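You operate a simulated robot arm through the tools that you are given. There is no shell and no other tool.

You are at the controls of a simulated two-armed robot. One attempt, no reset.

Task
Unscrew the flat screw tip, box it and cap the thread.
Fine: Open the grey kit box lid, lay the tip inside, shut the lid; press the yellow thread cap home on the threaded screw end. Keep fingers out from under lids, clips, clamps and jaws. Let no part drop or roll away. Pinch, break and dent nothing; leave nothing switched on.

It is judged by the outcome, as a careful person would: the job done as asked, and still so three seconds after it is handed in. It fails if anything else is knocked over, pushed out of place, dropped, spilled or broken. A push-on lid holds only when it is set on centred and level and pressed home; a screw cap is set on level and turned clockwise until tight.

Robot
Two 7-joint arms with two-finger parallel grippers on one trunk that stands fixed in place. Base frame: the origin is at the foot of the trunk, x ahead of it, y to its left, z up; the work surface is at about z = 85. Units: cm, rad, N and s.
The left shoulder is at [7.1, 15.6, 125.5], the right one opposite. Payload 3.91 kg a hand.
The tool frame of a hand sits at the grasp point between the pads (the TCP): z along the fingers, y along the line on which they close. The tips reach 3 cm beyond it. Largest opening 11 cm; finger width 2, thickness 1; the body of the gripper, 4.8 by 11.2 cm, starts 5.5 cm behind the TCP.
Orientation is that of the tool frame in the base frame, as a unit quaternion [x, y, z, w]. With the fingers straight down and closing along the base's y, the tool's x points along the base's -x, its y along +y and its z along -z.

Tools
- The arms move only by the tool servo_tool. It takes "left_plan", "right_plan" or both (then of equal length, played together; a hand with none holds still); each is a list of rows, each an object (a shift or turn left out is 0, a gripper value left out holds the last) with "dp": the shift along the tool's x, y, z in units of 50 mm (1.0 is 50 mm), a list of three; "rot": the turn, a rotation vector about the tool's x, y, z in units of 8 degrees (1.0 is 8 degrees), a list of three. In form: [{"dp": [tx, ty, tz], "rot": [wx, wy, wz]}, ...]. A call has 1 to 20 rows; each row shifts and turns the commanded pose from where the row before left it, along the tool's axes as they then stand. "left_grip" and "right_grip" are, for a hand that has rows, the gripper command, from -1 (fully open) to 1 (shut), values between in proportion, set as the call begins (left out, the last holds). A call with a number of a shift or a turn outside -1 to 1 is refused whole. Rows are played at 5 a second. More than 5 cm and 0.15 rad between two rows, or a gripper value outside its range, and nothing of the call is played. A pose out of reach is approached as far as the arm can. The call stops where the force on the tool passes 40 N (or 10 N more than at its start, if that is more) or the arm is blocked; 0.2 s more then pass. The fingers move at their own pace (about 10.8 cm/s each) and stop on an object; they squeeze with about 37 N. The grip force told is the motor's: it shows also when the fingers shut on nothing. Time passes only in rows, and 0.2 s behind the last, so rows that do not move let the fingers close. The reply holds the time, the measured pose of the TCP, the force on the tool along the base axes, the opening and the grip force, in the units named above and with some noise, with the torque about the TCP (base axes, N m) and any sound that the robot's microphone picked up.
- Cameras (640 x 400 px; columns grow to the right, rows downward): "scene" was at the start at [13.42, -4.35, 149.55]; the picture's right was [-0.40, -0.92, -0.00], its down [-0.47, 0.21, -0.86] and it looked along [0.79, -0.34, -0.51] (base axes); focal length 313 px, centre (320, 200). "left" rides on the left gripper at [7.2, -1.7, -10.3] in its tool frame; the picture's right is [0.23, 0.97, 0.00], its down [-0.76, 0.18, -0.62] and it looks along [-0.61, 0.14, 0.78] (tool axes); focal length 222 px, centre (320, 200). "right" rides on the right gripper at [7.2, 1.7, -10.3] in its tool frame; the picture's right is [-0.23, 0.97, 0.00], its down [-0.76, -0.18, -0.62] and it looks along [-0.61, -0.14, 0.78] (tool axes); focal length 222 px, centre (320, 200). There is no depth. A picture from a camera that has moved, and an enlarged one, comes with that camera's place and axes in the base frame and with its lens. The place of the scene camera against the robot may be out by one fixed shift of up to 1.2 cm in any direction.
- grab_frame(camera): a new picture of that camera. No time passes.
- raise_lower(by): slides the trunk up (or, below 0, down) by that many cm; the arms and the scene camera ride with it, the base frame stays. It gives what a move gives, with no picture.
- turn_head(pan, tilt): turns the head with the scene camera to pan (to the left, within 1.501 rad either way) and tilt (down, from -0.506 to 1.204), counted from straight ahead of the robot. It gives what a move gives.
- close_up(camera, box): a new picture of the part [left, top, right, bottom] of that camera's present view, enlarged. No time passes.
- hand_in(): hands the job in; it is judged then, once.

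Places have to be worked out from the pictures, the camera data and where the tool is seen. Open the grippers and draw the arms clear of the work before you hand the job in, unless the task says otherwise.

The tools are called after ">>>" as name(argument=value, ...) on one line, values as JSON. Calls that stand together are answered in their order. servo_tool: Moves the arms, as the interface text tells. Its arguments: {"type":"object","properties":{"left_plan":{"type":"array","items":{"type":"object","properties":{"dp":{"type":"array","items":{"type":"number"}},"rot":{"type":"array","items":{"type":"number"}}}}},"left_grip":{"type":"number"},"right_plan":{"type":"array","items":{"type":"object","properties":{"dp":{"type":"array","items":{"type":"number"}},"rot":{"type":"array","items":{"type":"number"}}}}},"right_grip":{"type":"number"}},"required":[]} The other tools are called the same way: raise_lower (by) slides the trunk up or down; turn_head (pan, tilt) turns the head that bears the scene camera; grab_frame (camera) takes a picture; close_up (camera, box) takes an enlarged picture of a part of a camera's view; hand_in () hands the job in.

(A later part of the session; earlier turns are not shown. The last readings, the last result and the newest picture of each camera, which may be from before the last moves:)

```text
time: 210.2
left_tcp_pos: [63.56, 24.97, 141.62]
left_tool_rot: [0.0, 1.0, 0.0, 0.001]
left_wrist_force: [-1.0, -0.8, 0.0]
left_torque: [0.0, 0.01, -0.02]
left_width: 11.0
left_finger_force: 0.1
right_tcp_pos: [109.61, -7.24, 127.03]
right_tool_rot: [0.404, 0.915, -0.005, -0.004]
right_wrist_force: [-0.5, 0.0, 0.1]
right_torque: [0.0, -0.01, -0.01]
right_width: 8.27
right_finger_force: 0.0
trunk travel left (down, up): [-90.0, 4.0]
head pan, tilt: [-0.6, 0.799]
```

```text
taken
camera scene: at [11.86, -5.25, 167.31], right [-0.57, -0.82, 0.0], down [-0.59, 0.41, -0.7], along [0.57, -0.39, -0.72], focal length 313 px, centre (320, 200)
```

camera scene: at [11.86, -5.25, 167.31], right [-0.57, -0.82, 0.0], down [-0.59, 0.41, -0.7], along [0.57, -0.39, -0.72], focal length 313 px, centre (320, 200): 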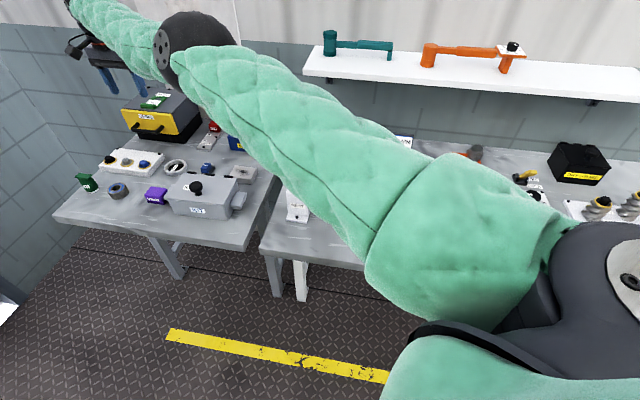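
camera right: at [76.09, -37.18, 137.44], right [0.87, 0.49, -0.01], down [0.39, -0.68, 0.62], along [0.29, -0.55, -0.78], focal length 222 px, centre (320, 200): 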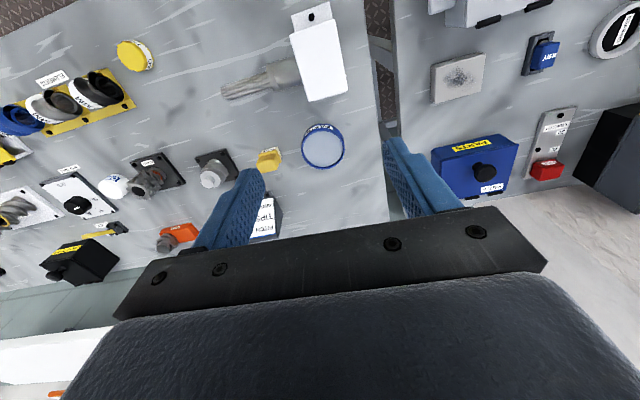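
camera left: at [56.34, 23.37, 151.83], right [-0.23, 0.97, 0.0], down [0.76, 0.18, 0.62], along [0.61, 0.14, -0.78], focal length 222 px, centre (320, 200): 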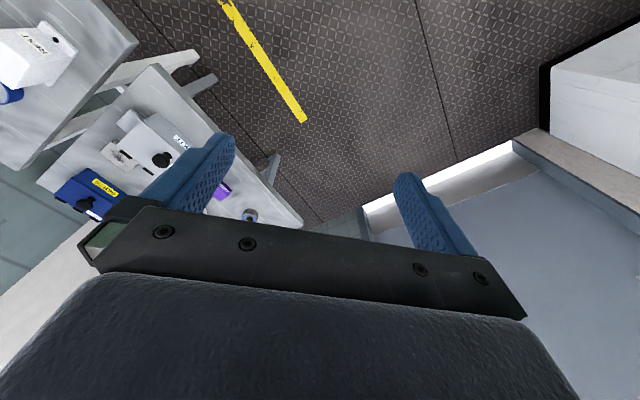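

At full stretch a straight pull back cannot start. I move diagonally left and inward to start the bend.

>>> servo_tool(right_plan=[{"dp": [0.9, 0.2, 0]}, {"dp": [0.9, 0.1, 0]}, {"dp": [0.9, 0, 0]}])

>>> grab_frame(camera="scene")

```text
time: 211.0
left_tcp_pos: [63.47, 25.13, 141.49]
left_tool_rot: [0.001, 1.0, 0.001, 0.0]
left_wrist_force: [0.6, 0.0, -0.2]
left_torque: [-0.01, 0.0, -0.01]
left_width: 11.01
left_finger_force: 0.0
right_tcp_pos: [106.75, 4.7, 126.94]
right_tool_rot: [0.404, 0.915, -0.007, -0.005]
right_wrist_force: [0.4, 0.0, 0.4]
right_torque: [0.01, 0.01, -0.02]
right_width: 8.25
right_finger_force: 0.1
right hand out of reach, approached as far as the arm can: row 1, 2, 3
trunk travel left (down, up): [-90.0, 4.0]
head pan, tilt: [-0.6, 0.799]
```

```text
taken
camera scene: at [11.84, -5.15, 167.32], right [-0.57, -0.82, 0.0], down [-0.59, 0.41, -0.7], along [0.57, -0.4, -0.72], focal length 313 px, centre (320, 200)
```

scene: 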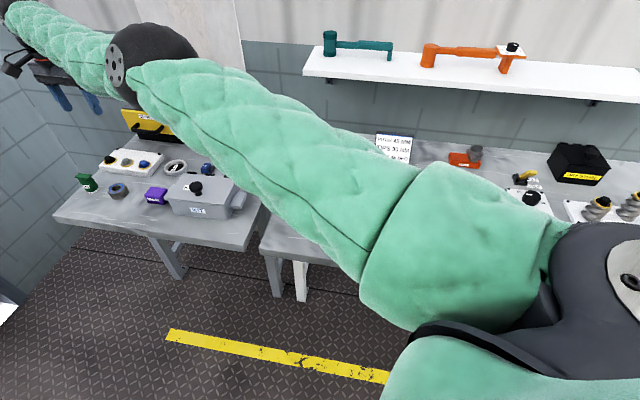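

The elbow only bends one way, so swinging left cannot fold it. Earlier the upright hand was fine near the cap when it was higher relative to the shoulder, so the better cure is to go back there and lower the trunk to its first height. I return the way I came.

>>> servo_tool(right_plan=[{"dp": [-0.77, -0.6, 0]}, {"dp": [-0.77, -0.6, 0]}, {"dp": [-0.77, -0.6, 0]}, {"dp": [-0.77, -0.6, 0]}, {"dp": [-0.77, -0.6, 0]}, {"dp": [-0.77, -0.6, 0]}, {"dp": [-0.7, -0.6, 0]}])

>>> servo_tool(right_plan=[{"dp": [0.214, -0.9, 0]}, {"dp": [0.214, -0.9, 0]}, {"dp": [0.214, -0.9, 0]}, {"dp": [0.214, -0.9, 0]}, {"dp": [0.214, -0.9, 0]}, {"dp": [0.214, -0.9, 0]}])

>>> grab_frame(camera="scene")

```text
time: 212.6
left_tcp_pos: [63.51, 24.86, 141.67]
left_tool_rot: [0.0, 1.0, 0.002, 0.0]
left_wrist_force: [-0.3, 0.5, 0.2]
left_torque: [0.03, -0.01, -0.03]
left_width: 11.01
left_finger_force: 0.2
right_tcp_pos: [111.05, -28.31, 127.07]
right_tool_rot: [0.402, 0.915, -0.004, -0.004]
right_wrist_force: [-0.4, -0.1, 0.0]
right_torque: [-0.01, 0.04, -0.01]
right_width: 8.26
right_finger_force: 0.1
right hand out of reach, approached as far as the arm can: row 1, 2, 3, 4, 7
trunk travel left (down, up): [-90.0, 4.0]
head pan, tilt: [-0.6, 0.799]
```

```text
time: 214.0
left_tcp_pos: [63.38, 25.19, 141.69]
left_tool_rot: [0.0, 1.0, -0.001, -0.001]
left_wrist_force: [0.1, -1.2, -0.2]
left_torque: [0.0, 0.0, -0.03]
left_width: 10.99
left_finger_force: 0.1
right_tcp_pos: [86.37, -41.7, 127.64]
right_tool_rot: [0.402, 0.915, -0.005, -0.004]
right_wrist_force: [-0.1, -0.3, 0.2]
right_torque: [0.0, -0.03, 0.01]
right_width: 8.22
right_finger_force: 0.1
trunk travel left (down, up): [-90.0, 4.0]
head pan, tilt: [-0.6, 0.799]
```

```text
taken
camera scene: at [11.7, -5.15, 167.33], right [-0.56, -0.83, 0.0], down [-0.59, 0.4, -0.7], along [0.58, -0.39, -0.72], focal length 313 px, centre (320, 200)
```

scene: 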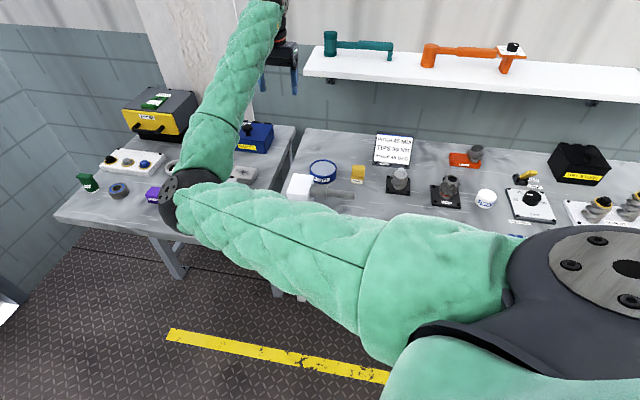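

Folding back works in this direction. I continue to above the cap, then lower the trunk.

>>> servo_tool(right_plan=[{"dp": [0.298, -0.928, 0]}, {"dp": [0.298, -0.928, 0]}, {"dp": [0.298, -0.928, 0]}, {"dp": [0.298, -0.928, 0]}, {"dp": [0.298, -0.928, 0]}, {"dp": [0.298, -0.928, 0]}, {"dp": [0.298, -0.928, 0]}, {"dp": [0.298, -0.928, 0]}, {"dp": [0.298, -0.928, 0]}])

>>> raise_lower(by=-18)

>>> grab_frame(camera="right")

>>> grab_frame(camera="scene")

```text
time: 216.0
left_tcp_pos: [63.49, 24.87, 141.6]
left_tool_rot: [-0.001, 1.0, 0.0, 0.0]
left_wrist_force: [0.4, 0.1, -0.1]
left_torque: [0.0, 0.0, 0.0]
left_width: 11.0
left_finger_force: 0.0
right_tcp_pos: [46.5, -60.36, 128.23]
right_tool_rot: [0.403, 0.915, -0.005, -0.003]
right_wrist_force: [0.5, -0.2, -0.5]
right_torque: [0.01, -0.01, -0.03]
right_width: 8.26
right_finger_force: 0.1
trunk travel left (down, up): [-90.0, 4.0]
head pan, tilt: [-0.6, 0.799]
```

```text
time: 218.0
left_tcp_pos: [63.55, 24.93, 123.61]
left_tool_rot: [0.0, 1.0, -0.001, 0.0]
left_wrist_force: [-1.0, 0.4, 0.2]
left_torque: [0.0, -0.01, 0.04]
left_width: 11.0
left_finger_force: 0.0
right_tcp_pos: [46.65, -60.23, 110.28]
right_tool_rot: [0.404, 0.915, -0.005, -0.005]
right_wrist_force: [0.2, 0.3, 0.3]
right_torque: [0.0, 0.03, 0.0]
right_width: 8.23
right_finger_force: 0.0
trunk travel left (down, up): [-72.0, 22.0]
head pan, tilt: [-0.6, 0.799]
```

```text
taken
camera right: at [43.13, -53.61, 120.45], right [0.87, 0.49, -0.01], down [0.39, -0.68, 0.62], along [0.3, -0.55, -0.78], focal length 222 px, centre (320, 200)
```

right: 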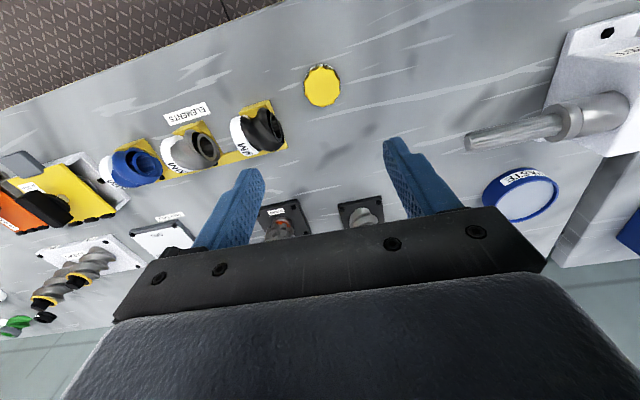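

```text
taken
camera scene: at [11.82, -5.25, 149.33], right [-0.56, -0.83, 0.0], down [-0.59, 0.41, -0.7], along [0.57, -0.39, -0.72], focal length 313 px, centre (320, 200)
```

scene: 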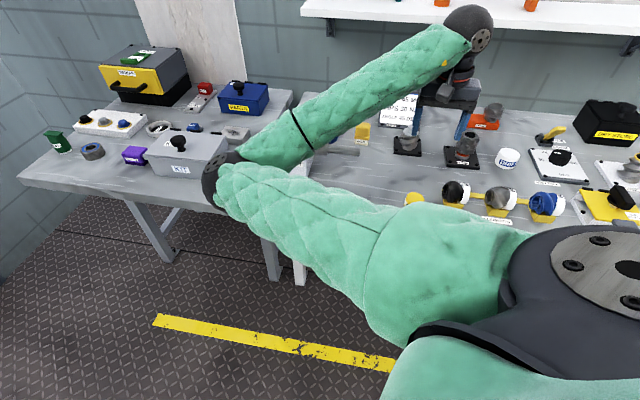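

The trunk is back near its first height and the hand is over the cap. I level the hand, centre on the cap at about (46.2, -59.7) and lower to z ≈ 96.

>>> servo_tool(right_plan=[{"dp": [0.1, 0, 0.5], "rot": [-0.095, -0.037, 0.043]}, {"dp": [0.039, 0.004, 0.8]}, {"dp": [0, 0, 0.8]}, {"dp": [0, 0, 0.76]}], right_grip=-0.35)

>>> grab_frame(camera="right")

>>> close_up(camera="right", box=[240, 80, 400, 200])

```text
time: 219.0
left_tcp_pos: [63.56, 25.09, 123.6]
left_tool_rot: [0.001, 1.0, 0.0, 0.0]
left_wrist_force: [1.2, 0.4, 0.7]
left_torque: [0.02, 0.01, -0.01]
left_width: 10.98
left_finger_force: 0.1
right_tcp_pos: [46.1, -59.7, 95.73]
right_tool_rot: [0.406, 0.914, 0.0, 0.002]
right_wrist_force: [-0.1, -0.3, 0.4]
right_torque: [0.02, -0.02, -0.03]
right_width: 7.41
right_finger_force: 0.0
trunk travel left (down, up): [-72.0, 22.0]
head pan, tilt: [-0.6, 0.799]
```

```text
taken
camera right: at [42.55, -53.17, 105.86], right [0.88, 0.48, 0.0], down [0.38, -0.68, 0.63], along [0.3, -0.55, -0.78], focal length 222 px, centre (320, 200)
```

right: 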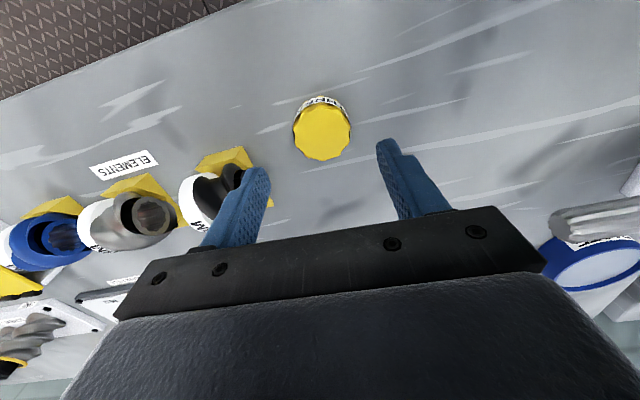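

```text
3.33 times, centred on (320, 140) of right
camera zoom: at [42.55, -53.17, 105.86], right [0.88, 0.48, 0.0], down [0.38, -0.68, 0.63], along [0.3, -0.55, -0.78], focal length 740 px, centre (320, 400)
```

zoom: 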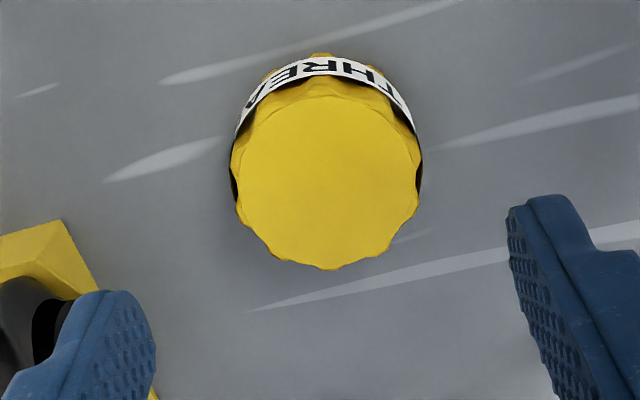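

The arm now reaches exactly. The cap centre is within 0.2 cm; I trim and lower to z ≈ 89.1 (fingertips about 1 cm above the table), then close.

>>> servo_tool(right_plan=[{"dp": [0.01, 0.03, 0.5]}, {"dp": [0, 0, 0.5]}, {"dp": [0, 0, 0.33]}])

>>> grab_frame(camera="right")

```text
time: 219.8
left_tcp_pos: [63.56, 25.03, 123.45]
left_tool_rot: [0.0, 1.0, 0.0, 0.0]
left_wrist_force: [0.5, 0.6, -0.8]
left_torque: [-0.02, 0.03, 0.0]
left_width: 11.0
left_finger_force: 0.1
right_tcp_pos: [46.24, -59.7, 89.17]
right_tool_rot: [0.405, 0.914, -0.001, 0.001]
right_wrist_force: [-0.2, 0.7, -0.1]
right_torque: [0.01, 0.05, 0.0]
right_width: 7.47
right_finger_force: 0.0
trunk travel left (down, up): [-72.0, 22.0]
head pan, tilt: [-0.6, 0.799]
```

```text
taken
camera right: at [42.66, -53.04, 99.32], right [0.88, 0.48, 0.0], down [0.38, -0.68, 0.63], along [0.3, -0.55, -0.78], focal length 222 px, centre (320, 200)
```

right: 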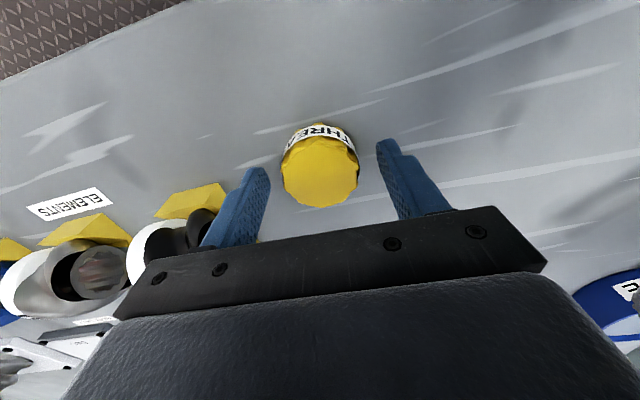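

The cap is centred between the pads. I close on it.

>>> servo_tool(right_plan=[{"dp": [0, 0, 0]}, {"dp": [0, 0, 0]}, {"dp": [0, 0, 0]}, {"dp": [0, 0, 0]}], right_grip=1)

>>> servo_tool(right_plan=[{"dp": [0, 0, -0.1]}, {"dp": [0, 0, -0.3]}, {"dp": [0, 0, -0.4]}])

>>> grab_frame(camera="right")

>>> close_up(camera="scene", box=[380, 60, 540, 240])

```text
time: 220.8
left_tcp_pos: [63.45, 25.02, 123.51]
left_tool_rot: [-0.001, 1.0, 0.0, 0.001]
left_wrist_force: [-0.2, 0.6, -0.1]
left_torque: [-0.01, 0.0, 0.02]
left_width: 10.97
left_finger_force: 0.0
right_tcp_pos: [46.23, -59.53, 89.27]
right_tool_rot: [0.406, 0.914, -0.001, 0.001]
right_wrist_force: [-0.1, 0.4, 0.4]
right_torque: [0.04, 0.03, 0.01]
right_width: 4.88
right_finger_force: 37.4
trunk travel left (down, up): [-72.0, 22.0]
head pan, tilt: [-0.6, 0.799]
```

```text
time: 221.6
left_tcp_pos: [63.57, 25.06, 123.46]
left_tool_rot: [-0.001, 1.0, 0.0, 0.0]
left_wrist_force: [0.3, 0.3, -0.3]
left_torque: [0.03, -0.03, -0.01]
left_width: 10.99
left_finger_force: 0.1
right_tcp_pos: [46.17, -59.67, 93.19]
right_tool_rot: [0.405, 0.914, -0.001, 0.001]
right_wrist_force: [0.0, 0.5, -0.2]
right_torque: [0.02, -0.03, 0.0]
right_width: 4.88
right_finger_force: 36.7
trunk travel left (down, up): [-72.0, 22.0]
head pan, tilt: [-0.6, 0.799]
```

```text
taken
camera right: at [42.7, -53.13, 103.36], right [0.88, 0.48, 0.0], down [0.38, -0.68, 0.62], along [0.3, -0.55, -0.78], focal length 222 px, centre (320, 200)
```

right: 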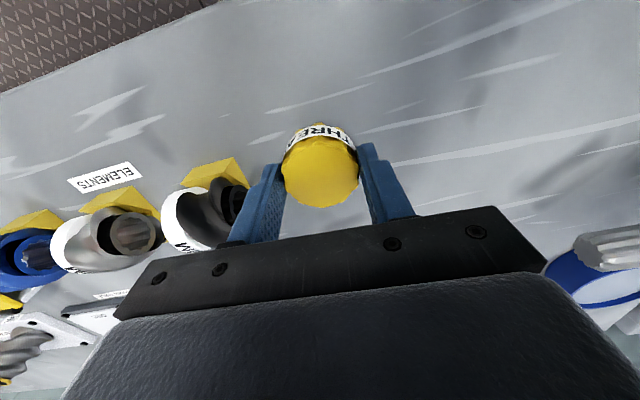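

```text
2.22 times, centred on (460, 150) of scene
camera zoom: at [11.83, -5.25, 149.31], right [-0.56, -0.83, 0.0], down [-0.59, 0.41, -0.7], along [0.57, -0.39, -0.72], focal length 696 px, centre (9, 311)
```

zoom: 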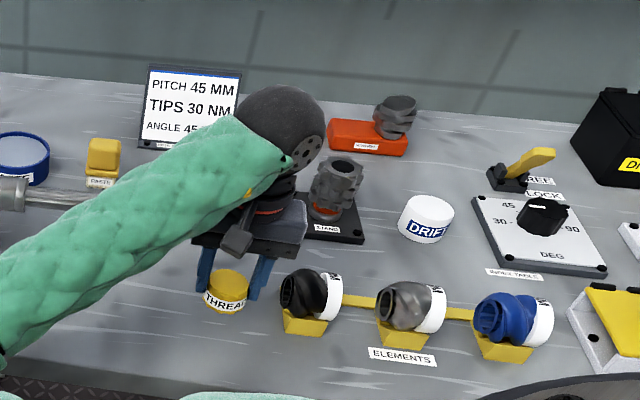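

The cap is held level, its bottom about 4.2 cm below the TCP. I enlarge it in the hand to measure its offset from the tool axis.

>>> close_up(camera="right", box=[260, 100, 380, 220])

```text
3.33 times, centred on (320, 160) of right
camera zoom: at [42.7, -53.13, 103.36], right [0.88, 0.48, 0.0], down [0.38, -0.68, 0.62], along [0.3, -0.55, -0.78], focal length 740 px, centre (320, 333)
```

zoom: 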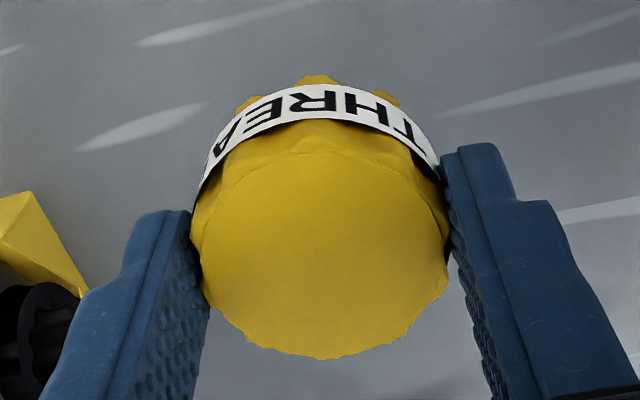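

The cap centre sits about 0.35 cm beyond the tool axis on the far side. I raise it and carry it to above the stud at (66.5, -77.8), allowing for that offset.

>>> servo_tool(right_plan=[{"dp": [0, 0, -0.8]}, {"dp": [0, 0, -0.8]}, {"dp": [0, 0, -0.8]}, {"dp": [-0.89, 0.095, 0]}, {"dp": [-0.89, 0.095, 0]}, {"dp": [-0.89, 0.095, 0]}, {"dp": [-0.89, 0.095, 0]}, {"dp": [-0.89, 0.095, 0]}, {"dp": [-0.89, 0.095, 0]}])

>>> grab_frame(camera="right")

>>> turn_head(pan=-0.8, tilt=0.55)

>>> grab_frame(camera="scene")

```text
time: 223.6
left_tcp_pos: [63.48, 24.98, 123.57]
left_tool_rot: [0.0, 1.0, 0.001, -0.001]
left_wrist_force: [-0.1, -0.2, 0.1]
left_torque: [0.01, 0.01, 0.02]
left_width: 11.01
left_finger_force: 0.0
right_tcp_pos: [66.39, -77.63, 105.47]
right_tool_rot: [0.406, 0.914, 0.001, 0.0]
right_wrist_force: [0.3, 0.0, -0.6]
right_torque: [0.01, 0.01, -0.01]
right_width: 4.85
right_finger_force: 36.9
trunk travel left (down, up): [-72.0, 22.0]
head pan, tilt: [-0.6, 0.799]
```

```text
taken
camera right: at [62.81, -71.1, 115.57], right [0.87, 0.48, 0.0], down [0.38, -0.68, 0.62], along [0.3, -0.55, -0.78], focal length 222 px, centre (320, 200)
```

right: 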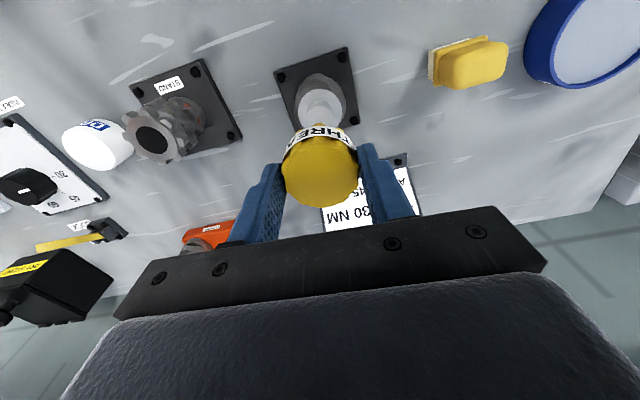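

```text
time: 224.4
left_tcp_pos: [63.41, 25.04, 123.53]
left_tool_rot: [0.0, 1.0, 0.0, 0.0]
left_wrist_force: [0.3, 0.0, 0.0]
left_torque: [0.01, -0.01, 0.03]
left_width: 11.01
left_finger_force: 0.1
right_tcp_pos: [66.18, -77.51, 105.69]
right_tool_rot: [0.406, 0.914, -0.001, 0.001]
right_wrist_force: [0.6, 0.3, -0.4]
right_torque: [-0.01, -0.01, -0.01]
right_width: 4.86
right_finger_force: 36.6
trunk travel left (down, up): [-72.0, 22.0]
head pan, tilt: [-0.799, 0.55]
```

```text
taken
camera scene: at [11.44, -7.09, 151.45], right [-0.72, -0.7, 0.0], down [-0.37, 0.37, -0.85], along [0.59, -0.61, -0.52], focal length 313 px, centre (320, 200)
```

scene: 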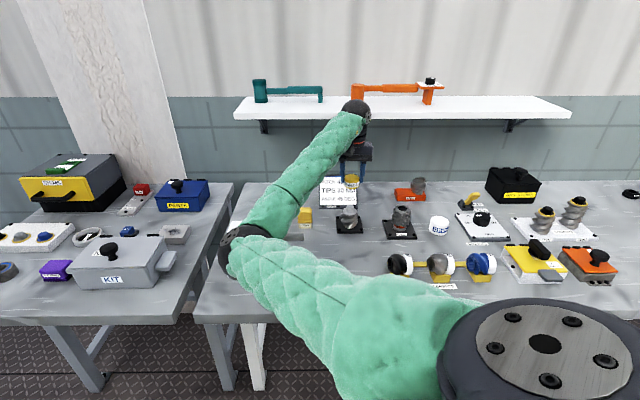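

The cap hangs above the stud. I enlarge both views to judge the alignment.

>>> close_up(camera="scene", box=[325, 165, 375, 240])

>>> close_up(camera="right", box=[260, 30, 380, 220])

```text
5.33 times, centred on (350, 202) of scene
camera zoom: at [11.44, -7.09, 151.45], right [-0.72, -0.7, 0.0], down [-0.37, 0.37, -0.85], along [0.59, -0.61, -0.52], focal length 1670 px, centre (160, 187)
```

zoom: 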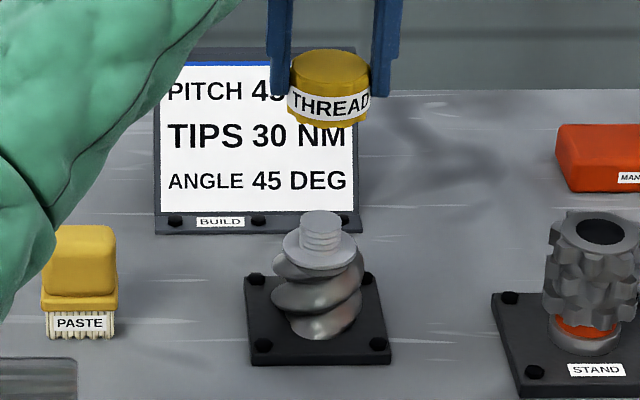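

```text
2.11 times, centred on (320, 125) of right
camera zoom: at [62.68, -70.92, 115.73], right [0.88, 0.48, 0.0], down [0.38, -0.68, 0.63], along [0.3, -0.55, -0.78], focal length 468 px, centre (320, 358)
```

zoom: 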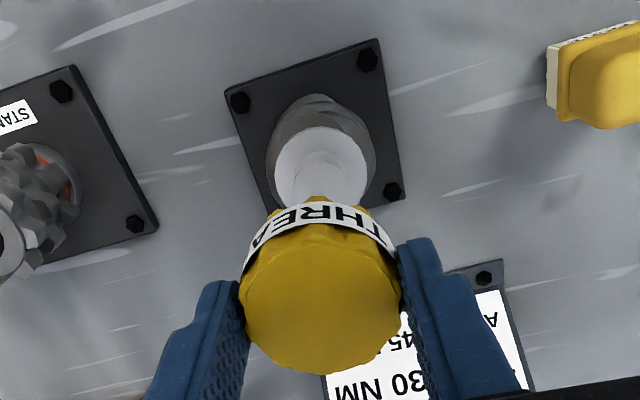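

Sideways the cap and stud line up within half a millimetre in the scene view. I shift a millimetre outward and descend until the cap is about 1 cm above the stud, then look again.

>>> servo_tool(right_plan=[{"dp": [-0.02, 0, 0.5]}, {"dp": [0, 0, 0.5]}, {"dp": [0, 0, 0.45]}])

>>> close_up(camera="scene", box=[325, 165, 375, 240])

>>> close_up(camera="right", box=[240, 60, 400, 220])

```text
time: 225.2
left_tcp_pos: [63.49, 24.94, 123.56]
left_tool_rot: [0.0, 1.0, -0.001, 0.0]
left_wrist_force: [0.6, 0.1, 0.1]
left_torque: [0.01, -0.03, -0.03]
left_width: 11.02
left_finger_force: 0.0
right_tcp_pos: [66.27, -77.59, 98.01]
right_tool_rot: [0.406, 0.914, 0.0, 0.001]
right_wrist_force: [-0.1, -0.1, -0.5]
right_torque: [0.01, 0.03, 0.0]
right_width: 4.87
right_finger_force: 36.9
trunk travel left (down, up): [-72.0, 22.0]
head pan, tilt: [-0.799, 0.55]
```

```text
5.33 times, centred on (350, 202) of scene
camera zoom: at [11.48, -7.18, 151.46], right [-0.72, -0.7, 0.0], down [-0.36, 0.37, -0.85], along [0.59, -0.61, -0.52], focal length 1670 px, centre (160, 187)
```

zoom: 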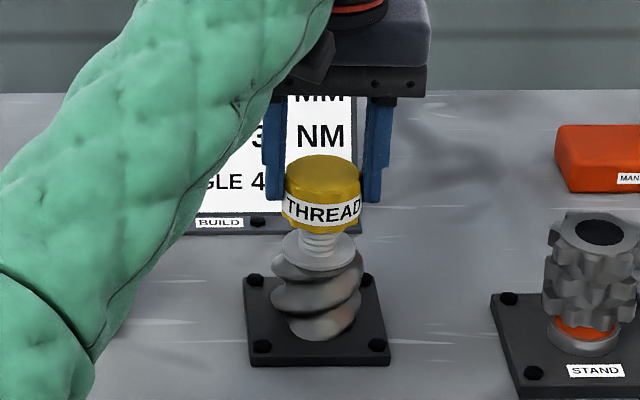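

```text
2.50 times, centred on (320, 140) of right
camera zoom: at [62.68, -70.97, 108.28], right [0.88, 0.48, 0.0], down [0.38, -0.68, 0.62], along [0.3, -0.55, -0.78], focal length 555 px, centre (320, 350)
```

zoom: 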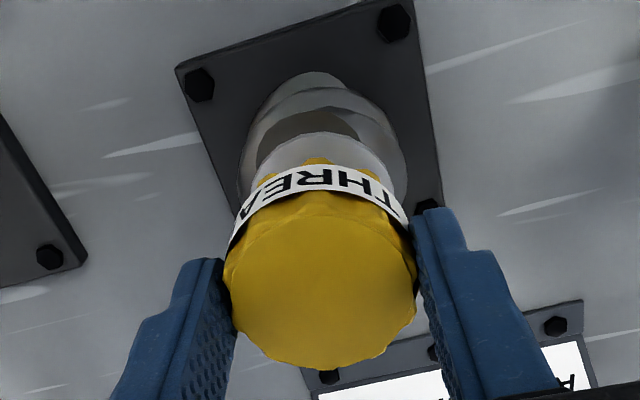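

Comparing the cap rim and the shoulder rim in the same view, the cap should go about 1.5 mm further out. I shift it and descend in small steps, watching the force.

>>> servo_tool(right_plan=[{"dp": [-0.03, 0, 0.04]}, {"dp": [0, 0, 0.06]}, {"dp": [0, 0, 0.06]}, {"dp": [0, 0, 0]}])

>>> servo_tool(right_plan=[{"dp": [0, 0, 0.03]}, {"dp": [0, 0, 0.03]}, {"dp": [0, 0, 0]}])

>>> close_up(camera="scene", box=[325, 165, 375, 240])

```text
time: 226.2
left_tcp_pos: [63.6, 25.1, 123.51]
left_tool_rot: [0.0, 1.0, 0.001, 0.0]
left_wrist_force: [1.5, -0.5, 0.3]
left_torque: [-0.04, -0.02, 0.02]
left_width: 11.01
left_finger_force: 0.0
right_tcp_pos: [66.42, -77.71, 97.39]
right_tool_rot: [0.406, 0.914, 0.0, 0.001]
right_wrist_force: [0.6, -0.4, -0.8]
right_torque: [0.01, 0.02, -0.03]
right_width: 4.84
right_finger_force: 37.7
trunk travel left (down, up): [-72.0, 22.0]
head pan, tilt: [-0.799, 0.55]
```

```text
time: 227.0
left_tcp_pos: [63.61, 24.9, 123.62]
left_tool_rot: [0.0, 1.0, 0.0, 0.0]
left_wrist_force: [0.1, -0.1, -0.1]
left_torque: [0.01, 0.02, -0.02]
left_width: 10.99
left_finger_force: 0.0
right_tcp_pos: [66.38, -77.69, 97.07]
right_tool_rot: [0.406, 0.914, -0.001, 0.001]
right_wrist_force: [0.6, -0.2, -0.3]
right_torque: [0.0, -0.01, 0.01]
right_width: 4.86
right_finger_force: 37.2
trunk travel left (down, up): [-72.0, 22.0]
head pan, tilt: [-0.799, 0.55]
```

```text
5.33 times, centred on (350, 202) of scene
camera zoom: at [11.45, -7.13, 151.45], right [-0.72, -0.7, 0.0], down [-0.36, 0.37, -0.85], along [0.59, -0.61, -0.52], focal length 1670 px, centre (160, 187)
```

zoom: 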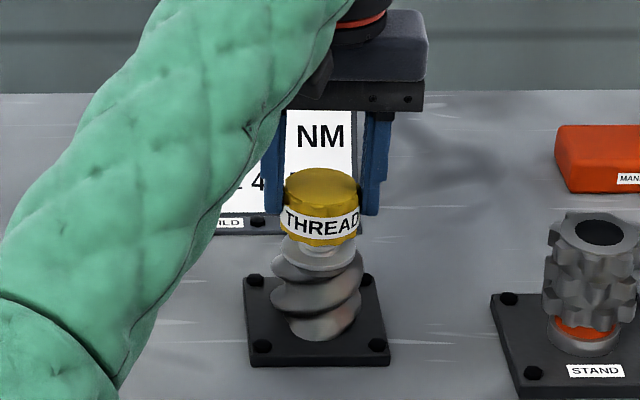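

No contact yet at cap bottom z ≈ 92.9. I continue down in 1.5 mm steps.

>>> servo_tool(right_plan=[{"dp": [0, 0, 0.03]}, {"dp": [0, 0, 0.03]}, {"dp": [0, 0, 0]}])

>>> servo_tool(right_plan=[{"dp": [0, 0, 0.03]}, {"dp": [0, 0, 0.03]}, {"dp": [0, 0, 0]}])

>>> close_up(camera="scene", box=[325, 165, 375, 240])

```text
time: 227.8
left_tcp_pos: [63.45, 25.01, 123.55]
left_tool_rot: [0.0, 1.0, 0.0, 0.0]
left_wrist_force: [-0.6, 0.4, 0.0]
left_torque: [-0.01, 0.03, -0.05]
left_width: 11.01
left_finger_force: 0.0
right_tcp_pos: [66.42, -77.66, 96.71]
right_tool_rot: [0.406, 0.914, -0.001, 0.001]
right_wrist_force: [-0.4, -0.6, -0.3]
right_torque: [0.02, 0.0, 0.01]
right_width: 4.84
right_finger_force: 37.0
trunk travel left (down, up): [-72.0, 22.0]
head pan, tilt: [-0.799, 0.55]
```

```text
time: 228.6
left_tcp_pos: [63.5, 25.08, 123.57]
left_tool_rot: [0.0, 1.0, 0.0, 0.001]
left_wrist_force: [-0.5, 0.4, 0.2]
left_torque: [-0.01, 0.0, 0.01]
left_width: 11.0
left_finger_force: 0.0
right_tcp_pos: [66.5, -77.73, 96.44]
right_tool_rot: [0.406, 0.914, 0.0, 0.001]
right_wrist_force: [-2.2, 1.3, -1.2]
right_torque: [0.07, 0.06, 0.01]
right_width: 4.86
right_finger_force: 36.8
trunk travel left (down, up): [-72.0, 22.0]
head pan, tilt: [-0.799, 0.55]
```

```text
5.33 times, centred on (350, 202) of scene
camera zoom: at [11.44, -7.13, 151.45], right [-0.72, -0.7, 0.0], down [-0.36, 0.37, -0.85], along [0.59, -0.61, -0.52], focal length 1670 px, centre (160, 187)
```

zoom: 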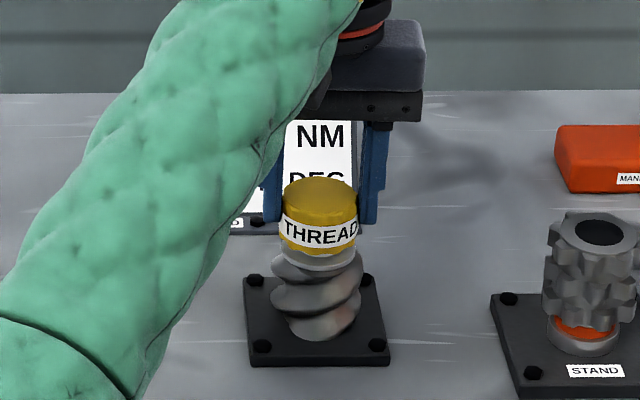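

The cap is slipping over the stud: bottom at about 92.2 with only 2.5 N sideways. I ease back a fraction and continue down.

>>> servo_tool(right_plan=[{"dp": [0.006, 0, 0.03]}, {"dp": [0, 0, 0.03]}, {"dp": [0, 0, 0]}])

>>> servo_tool(right_plan=[{"dp": [0, 0, 0.03]}, {"dp": [0, 0, 0.03]}, {"dp": [0, 0, 0]}])

>>> close_up(camera="scene", box=[325, 165, 375, 240])

```text
time: 229.4
left_tcp_pos: [63.53, 24.96, 123.54]
left_tool_rot: [-0.001, 1.0, 0.0, 0.0]
left_wrist_force: [0.1, 1.1, 0.2]
left_torque: [-0.02, -0.04, 0.0]
left_width: 11.02
left_finger_force: 0.0
right_tcp_pos: [66.51, -77.62, 96.07]
right_tool_rot: [0.406, 0.914, 0.0, 0.001]
right_wrist_force: [-1.0, -0.1, -0.5]
right_torque: [-0.01, 0.01, 0.02]
right_width: 4.84
right_finger_force: 37.7
trunk travel left (down, up): [-72.0, 22.0]
head pan, tilt: [-0.799, 0.55]
```

```text
time: 230.2
left_tcp_pos: [63.52, 24.95, 123.64]
left_tool_rot: [0.001, 1.0, 0.0, 0.0]
left_wrist_force: [0.0, 0.4, -0.1]
left_torque: [0.02, 0.05, 0.03]
left_width: 10.99
left_finger_force: 0.1
right_tcp_pos: [66.34, -77.55, 95.9]
right_tool_rot: [0.405, 0.914, -0.001, 0.002]
right_wrist_force: [2.6, -1.1, 5.4]
right_torque: [-0.09, -0.15, -0.03]
right_width: 4.89
right_finger_force: 36.8
trunk travel left (down, up): [-72.0, 22.0]
head pan, tilt: [-0.799, 0.55]
```

```text
5.33 times, centred on (350, 202) of scene
camera zoom: at [11.45, -7.11, 151.46], right [-0.72, -0.7, 0.0], down [-0.36, 0.37, -0.85], along [0.59, -0.61, -0.52], focal length 1670 px, centre (160, 187)
```

zoom: 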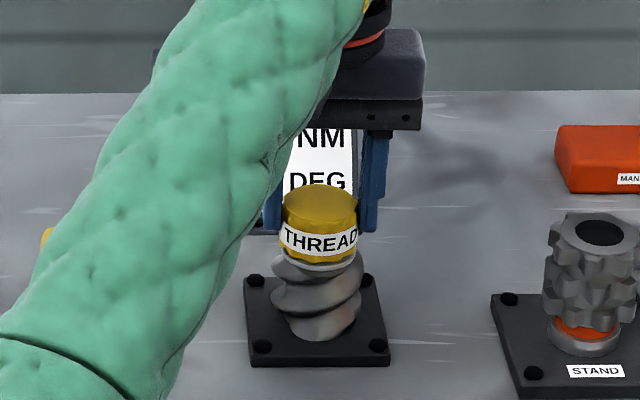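

Now about 5 N resistance: the cap begins to bite at bottom z ≈ 91.7, with the shoulder still showing below it. I press on in 1 mm steps.

>>> servo_tool(right_plan=[{"dp": [0, 0, 0.02]}, {"dp": [0, 0, 0.02]}, {"dp": [0, 0, 0]}])

>>> servo_tool(right_plan=[{"dp": [0, 0, 0.02]}, {"dp": [0, 0, 0.02]}, {"dp": [0, 0, 0]}])

>>> close_up(camera="scene", box=[325, 165, 375, 240])

>>> close_up(camera="right", box=[240, 60, 400, 220])

```text
time: 231.0
left_tcp_pos: [63.53, 25.04, 123.51]
left_tool_rot: [0.0, 1.0, -0.001, 0.0]
left_wrist_force: [-0.2, 0.3, 0.5]
left_torque: [0.0, -0.02, 0.0]
left_width: 11.03
left_finger_force: 0.2
right_tcp_pos: [66.35, -77.56, 95.73]
right_tool_rot: [0.406, 0.914, -0.001, 0.001]
right_wrist_force: [3.1, -1.0, 3.9]
right_torque: [-0.03, -0.15, 0.0]
right_width: 4.84
right_finger_force: 37.1
trunk travel left (down, up): [-72.0, 22.0]
head pan, tilt: [-0.799, 0.55]
```

```text
time: 231.8
left_tcp_pos: [63.45, 25.08, 123.65]
left_tool_rot: [0.0, 1.0, 0.0, 0.0]
left_wrist_force: [0.7, -0.1, -0.1]
left_torque: [0.02, 0.02, -0.02]
left_width: 10.99
left_finger_force: 0.0
right_tcp_pos: [66.27, -77.52, 95.56]
right_tool_rot: [0.406, 0.914, 0.0, 0.002]
right_wrist_force: [4.5, 1.0, 9.7]
right_torque: [0.06, -0.04, -0.06]
right_width: 4.87
right_finger_force: 36.6
trunk travel left (down, up): [-72.0, 22.0]
head pan, tilt: [-0.799, 0.55]
```

```text
5.33 times, centred on (350, 202) of scene
camera zoom: at [11.41, -7.05, 151.47], right [-0.72, -0.7, 0.0], down [-0.36, 0.37, -0.85], along [0.59, -0.61, -0.52], focal length 1670 px, centre (160, 187)
```

zoom: 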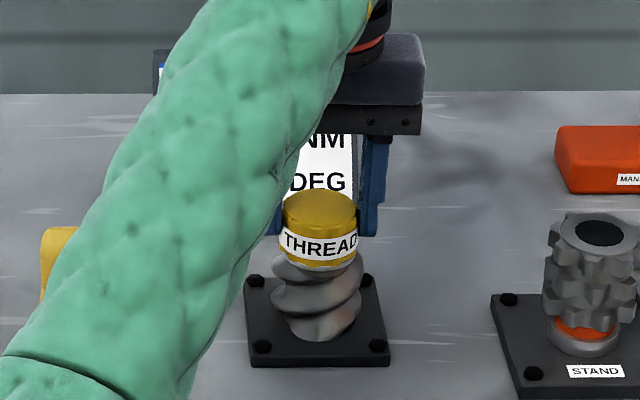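

```text
2.50 times, centred on (320, 140) of right
camera zoom: at [62.83, -71.02, 105.68], right [0.88, 0.48, 0.0], down [0.38, -0.68, 0.63], along [0.3, -0.55, -0.78], focal length 555 px, centre (320, 350)
```

zoom: 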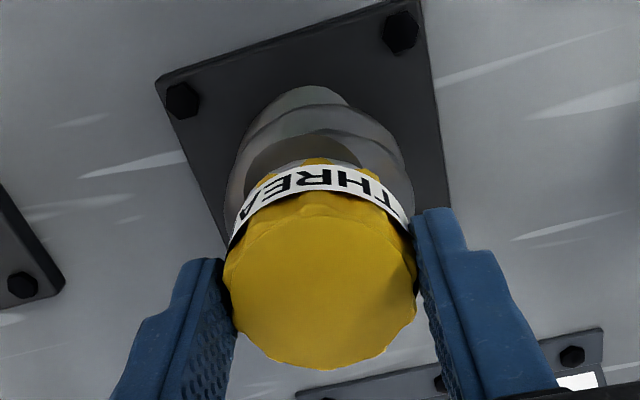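

The shoulder is nearly covered; 10 N now. I keep pressing in 1 mm steps up to a firm stop.

>>> servo_tool(right_plan=[{"dp": [-0.003, 0.004, 0.02]}, {"dp": [0, 0, 0.02]}, {"dp": [0, 0, 0]}])

>>> servo_tool(right_plan=[{"dp": [0, 0, 0.02]}, {"dp": [0, 0, 0.02]}, {"dp": [0, 0, 0]}])

>>> close_up(camera="scene", box=[325, 165, 375, 240])

```text
time: 232.6
left_tcp_pos: [63.51, 25.17, 123.58]
left_tool_rot: [0.0, 1.0, 0.0, 0.0]
left_wrist_force: [0.1, 0.1, -0.3]
left_torque: [0.02, 0.01, -0.03]
left_width: 11.01
left_finger_force: 0.0
right_tcp_pos: [66.29, -77.58, 95.54]
right_tool_rot: [0.406, 0.914, -0.001, 0.002]
right_wrist_force: [10.9, -8.4, 26.8]
right_torque: [-0.22, -0.29, 0.0]
right_width: 4.84
right_finger_force: 37.0
trunk travel left (down, up): [-72.0, 22.0]
head pan, tilt: [-0.799, 0.55]
```

```text
time: 233.4
left_tcp_pos: [63.4, 25.19, 123.73]
left_tool_rot: [0.001, 1.0, -0.001, 0.0]
left_wrist_force: [-0.3, -0.2, 0.4]
left_torque: [-0.01, 0.0, -0.04]
left_width: 10.98
left_finger_force: 0.0
right_tcp_pos: [66.38, -77.57, 95.39]
right_tool_rot: [0.406, 0.914, -0.002, 0.003]
right_wrist_force: [5.5, -4.5, 33.4]
right_torque: [-0.14, -0.18, -0.1]
right_width: 4.84
right_finger_force: 37.1
trunk travel left (down, up): [-72.0, 22.0]
head pan, tilt: [-0.799, 0.55]
```

```text
5.33 times, centred on (350, 202) of scene
camera zoom: at [11.25, -6.89, 151.49], right [-0.72, -0.7, 0.0], down [-0.36, 0.37, -0.85], along [0.59, -0.61, -0.52], focal length 1670 px, centre (160, 187)
```

zoom: 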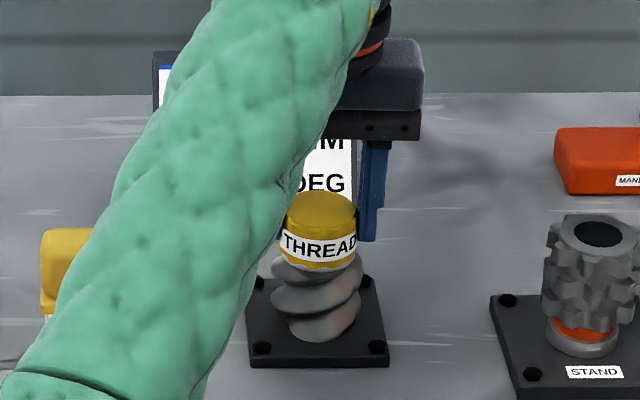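

A firm stop at 33 N, cap on the shoulder. I open the fingers, rise a little and inspect.

>>> servo_tool(right_plan=[{"dp": [0, 0, -0.03]}, {"dp": [0, 0, 0]}])

>>> servo_tool(right_plan=[{"dp": [0, 0, 0]}, {"dp": [0, 0, 0]}, {"dp": [0, 0, 0]}], right_grip=-0.4)

>>> servo_tool(right_plan=[{"dp": [0, 0, -0.4]}, {"dp": [0, 0, -0.8]}, {"dp": [0, 0, -0.6]}])

>>> close_up(camera="right", box=[240, 60, 400, 220])

>>> close_up(camera="scene", box=[325, 165, 375, 240])

```text
time: 234.0
left_tcp_pos: [63.47, 25.17, 123.65]
left_tool_rot: [0.0, 1.0, -0.001, 0.0]
left_wrist_force: [0.5, -1.0, -0.6]
left_torque: [-0.01, 0.01, 0.01]
left_width: 10.98
left_finger_force: 0.0
right_tcp_pos: [66.37, -77.47, 95.27]
right_tool_rot: [0.408, 0.913, -0.001, 0.001]
right_wrist_force: [-0.1, -3.1, 23.3]
right_torque: [-0.13, -0.04, -0.02]
right_width: 4.85
right_finger_force: 36.5
trunk travel left (down, up): [-72.0, 22.0]
head pan, tilt: [-0.799, 0.55]
```

```text
time: 234.8
left_tcp_pos: [63.49, 24.97, 123.54]
left_tool_rot: [0.0, 1.0, 0.001, 0.0]
left_wrist_force: [-0.3, 0.5, -0.1]
left_torque: [0.03, -0.03, 0.01]
left_width: 10.99
left_finger_force: 0.0
right_tcp_pos: [66.48, -77.58, 95.16]
right_tool_rot: [0.406, 0.914, 0.0, 0.0]
right_wrist_force: [0.5, 0.5, 0.2]
right_torque: [-0.03, -0.03, 0.01]
right_width: 7.72
right_finger_force: 0.1
trunk travel left (down, up): [-72.0, 22.0]
head pan, tilt: [-0.799, 0.55]
```

```text
time: 235.6
left_tcp_pos: [63.43, 24.99, 123.59]
left_tool_rot: [0.0, 1.0, 0.0, -0.001]
left_wrist_force: [-0.4, 0.3, -0.9]
left_torque: [-0.01, -0.01, 0.0]
left_width: 11.0
left_finger_force: 0.0
right_tcp_pos: [66.36, -77.59, 104.29]
right_tool_rot: [0.406, 0.914, 0.0, 0.001]
right_wrist_force: [0.0, 1.5, -0.5]
right_torque: [0.01, -0.02, 0.01]
right_width: 7.72
right_finger_force: 0.0
trunk travel left (down, up): [-72.0, 22.0]
head pan, tilt: [-0.799, 0.55]
```

```text
2.50 times, centred on (320, 140) of right
camera zoom: at [62.8, -71.03, 114.42], right [0.88, 0.48, 0.0], down [0.38, -0.68, 0.62], along [0.3, -0.55, -0.78], focal length 555 px, centre (320, 350)
```

zoom: 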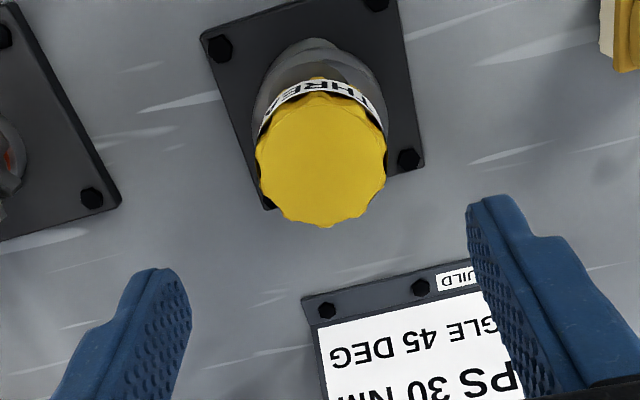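

```text
5.33 times, centred on (350, 202) of scene
camera zoom: at [11.4, -7.11, 151.45], right [-0.72, -0.7, 0.0], down [-0.36, 0.37, -0.85], along [0.59, -0.61, -0.52], focal length 1670 px, centre (160, 187)
```

zoom: 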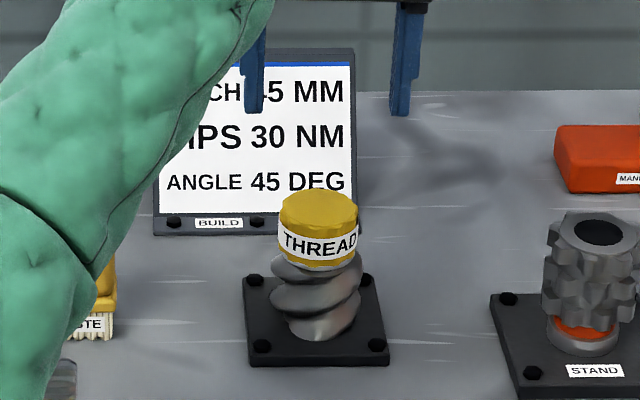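

The cap sits level and centred on the shoulder. To be sure it is home, I close the empty fingers and press straight down on the middle of its top.

>>> servo_tool(right_plan=[{"dp": [-0.045, 0, 0]}, {"dp": [0, 0, 0]}, {"dp": [0, 0, 0.5]}, {"dp": [0, 0, 0.5]}, {"dp": [0, 0, 0.3]}], right_grip=1)

>>> servo_tool(right_plan=[{"dp": [0, 0, 0.03]}, {"dp": [0, 0, 0.03]}, {"dp": [0, 0, 0]}])

>>> close_up(camera="scene", box=[325, 165, 375, 240])

```text
time: 236.8
left_tcp_pos: [63.53, 24.98, 123.59]
left_tool_rot: [0.0, 1.0, 0.001, 0.001]
left_wrist_force: [-1.0, 0.6, 0.6]
left_torque: [-0.01, -0.01, 0.02]
left_width: 10.99
left_finger_force: 0.1
right_tcp_pos: [66.57, -77.7, 97.91]
right_tool_rot: [0.406, 0.914, 0.0, 0.0]
right_wrist_force: [0.5, -0.1, -0.5]
right_torque: [-0.01, 0.02, -0.04]
right_width: 0.0
right_finger_force: 36.6
trunk travel left (down, up): [-72.0, 22.0]
head pan, tilt: [-0.799, 0.55]
```

```text
time: 237.6
left_tcp_pos: [63.48, 24.96, 123.45]
left_tool_rot: [0.0, 1.0, -0.001, -0.001]
left_wrist_force: [-0.6, -0.3, 0.0]
left_torque: [0.04, -0.01, -0.02]
left_width: 10.99
left_finger_force: 0.1
right_tcp_pos: [66.45, -77.65, 97.52]
right_tool_rot: [0.406, 0.914, 0.0, 0.001]
right_wrist_force: [-0.7, -0.3, -0.9]
right_torque: [-0.05, -0.02, -0.01]
right_width: 0.01
right_finger_force: 37.6
trunk travel left (down, up): [-72.0, 22.0]
head pan, tilt: [-0.799, 0.55]
```

```text
5.33 times, centred on (350, 202) of scene
camera zoom: at [11.44, -7.12, 151.45], right [-0.72, -0.7, 0.0], down [-0.36, 0.37, -0.85], along [0.59, -0.61, -0.52], focal length 1670 px, centre (160, 187)
```

zoom: 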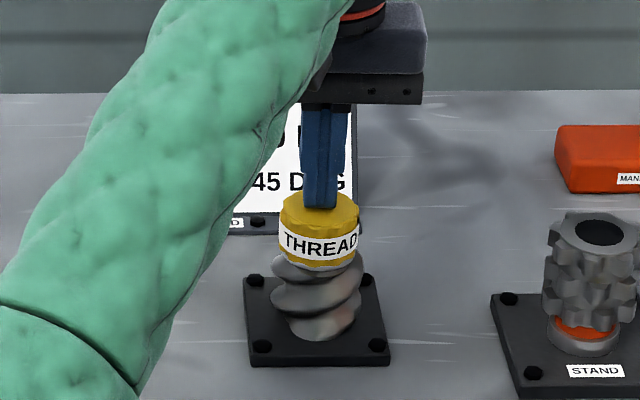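

The closed fingertips are just above the cap's top, centred. I lower to contact and press.

>>> servo_tool(right_plan=[{"dp": [0, 0, 0.03]}, {"dp": [0, 0, 0.03]}, {"dp": [0, 0, 0.02]}, {"dp": [0, 0, 0]}])

>>> servo_tool(right_plan=[{"dp": [0, 0, 0.02]}, {"dp": [0, 0, 0.02]}, {"dp": [0, 0, 0]}])

```text
time: 238.6
left_tcp_pos: [63.42, 25.26, 123.66]
left_tool_rot: [0.0, 1.0, -0.001, 0.0]
left_wrist_force: [0.5, 0.3, -0.2]
left_torque: [0.0, 0.0, 0.03]
left_width: 11.02
left_finger_force: 0.1
right_tcp_pos: [66.54, -77.69, 97.42]
right_tool_rot: [0.406, 0.914, -0.001, 0.004]
right_wrist_force: [7.3, -4.2, 23.1]
right_torque: [-0.06, -0.2, 0.06]
right_width: 0.03
right_finger_force: 37.1
trunk travel left (down, up): [-72.0, 22.0]
head pan, tilt: [-0.799, 0.55]
```

```text
time: 239.2
left_tcp_pos: [63.39, 25.25, 123.59]
left_tool_rot: [0.0, 1.0, 0.0, 0.0]
left_wrist_force: [0.0, -0.6, -0.8]
left_torque: [-0.02, 0.01, 0.03]
left_width: 11.02
left_finger_force: 0.1
right_tcp_pos: [66.56, -77.71, 97.34]
right_tool_rot: [0.406, 0.914, -0.001, 0.004]
right_wrist_force: [0.8, 6.7, 17.5]
right_torque: [0.27, 0.0, 0.0]
right_width: 0.0
right_finger_force: 37.0
trunk travel left (down, up): [-72.0, 22.0]
head pan, tilt: [-0.799, 0.55]
stopped in row 2 (right hand): the force on the tool passed its limit at 42 N (the readings are from after the stop); the commanded pose is now the measured one
```

I pressed with 42 N on the middle of the cap; it does not go further. I rise and inspect the seam closely.

>>> servo_tool(right_plan=[{"dp": [0, 0, -0.2]}, {"dp": [0, 0, -0.8]}, {"dp": [0, 0, -0.8]}])

>>> close_up(camera="scene", box=[338, 195, 362, 225])

>>> close_up(camera="right", box=[280, 60, 360, 140])

```text
time: 240.0
left_tcp_pos: [63.49, 25.02, 123.49]
left_tool_rot: [0.0, 1.0, -0.001, 0.0]
left_wrist_force: [0.1, -0.5, -0.1]
left_torque: [-0.04, -0.02, -0.02]
left_width: 10.99
left_finger_force: 0.1
right_tcp_pos: [66.51, -77.86, 106.28]
right_tool_rot: [0.406, 0.914, -0.001, 0.002]
right_wrist_force: [-0.3, -0.5, -0.2]
right_torque: [0.0, 0.01, -0.02]
right_width: 0.0
right_finger_force: 36.7
trunk travel left (down, up): [-72.0, 22.0]
head pan, tilt: [-0.799, 0.55]
```

```text
13.33 times, centred on (350, 210) of scene
camera zoom: at [11.42, -7.13, 151.44], right [-0.72, -0.7, 0.0], down [-0.36, 0.37, -0.85], along [0.59, -0.61, -0.52], focal length 4176 px, centre (-80, 67)
```

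zoom: 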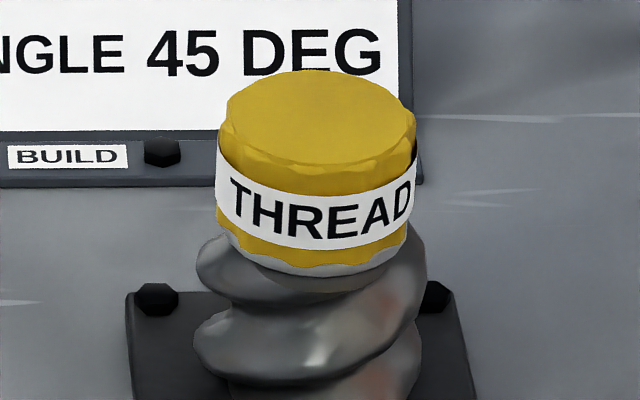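

```text
5.00 times, centred on (320, 100) of right
camera zoom: at [62.81, -71.29, 116.3], right [0.88, 0.48, 0.0], down [0.38, -0.68, 0.63], along [0.3, -0.55, -0.78], focal length 1111 px, centre (320, 700)
```

zoom: 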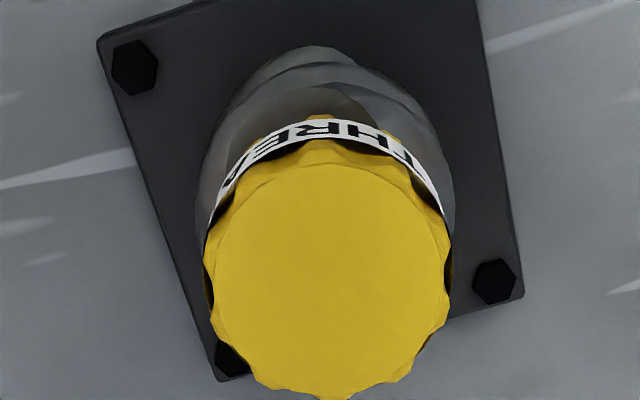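

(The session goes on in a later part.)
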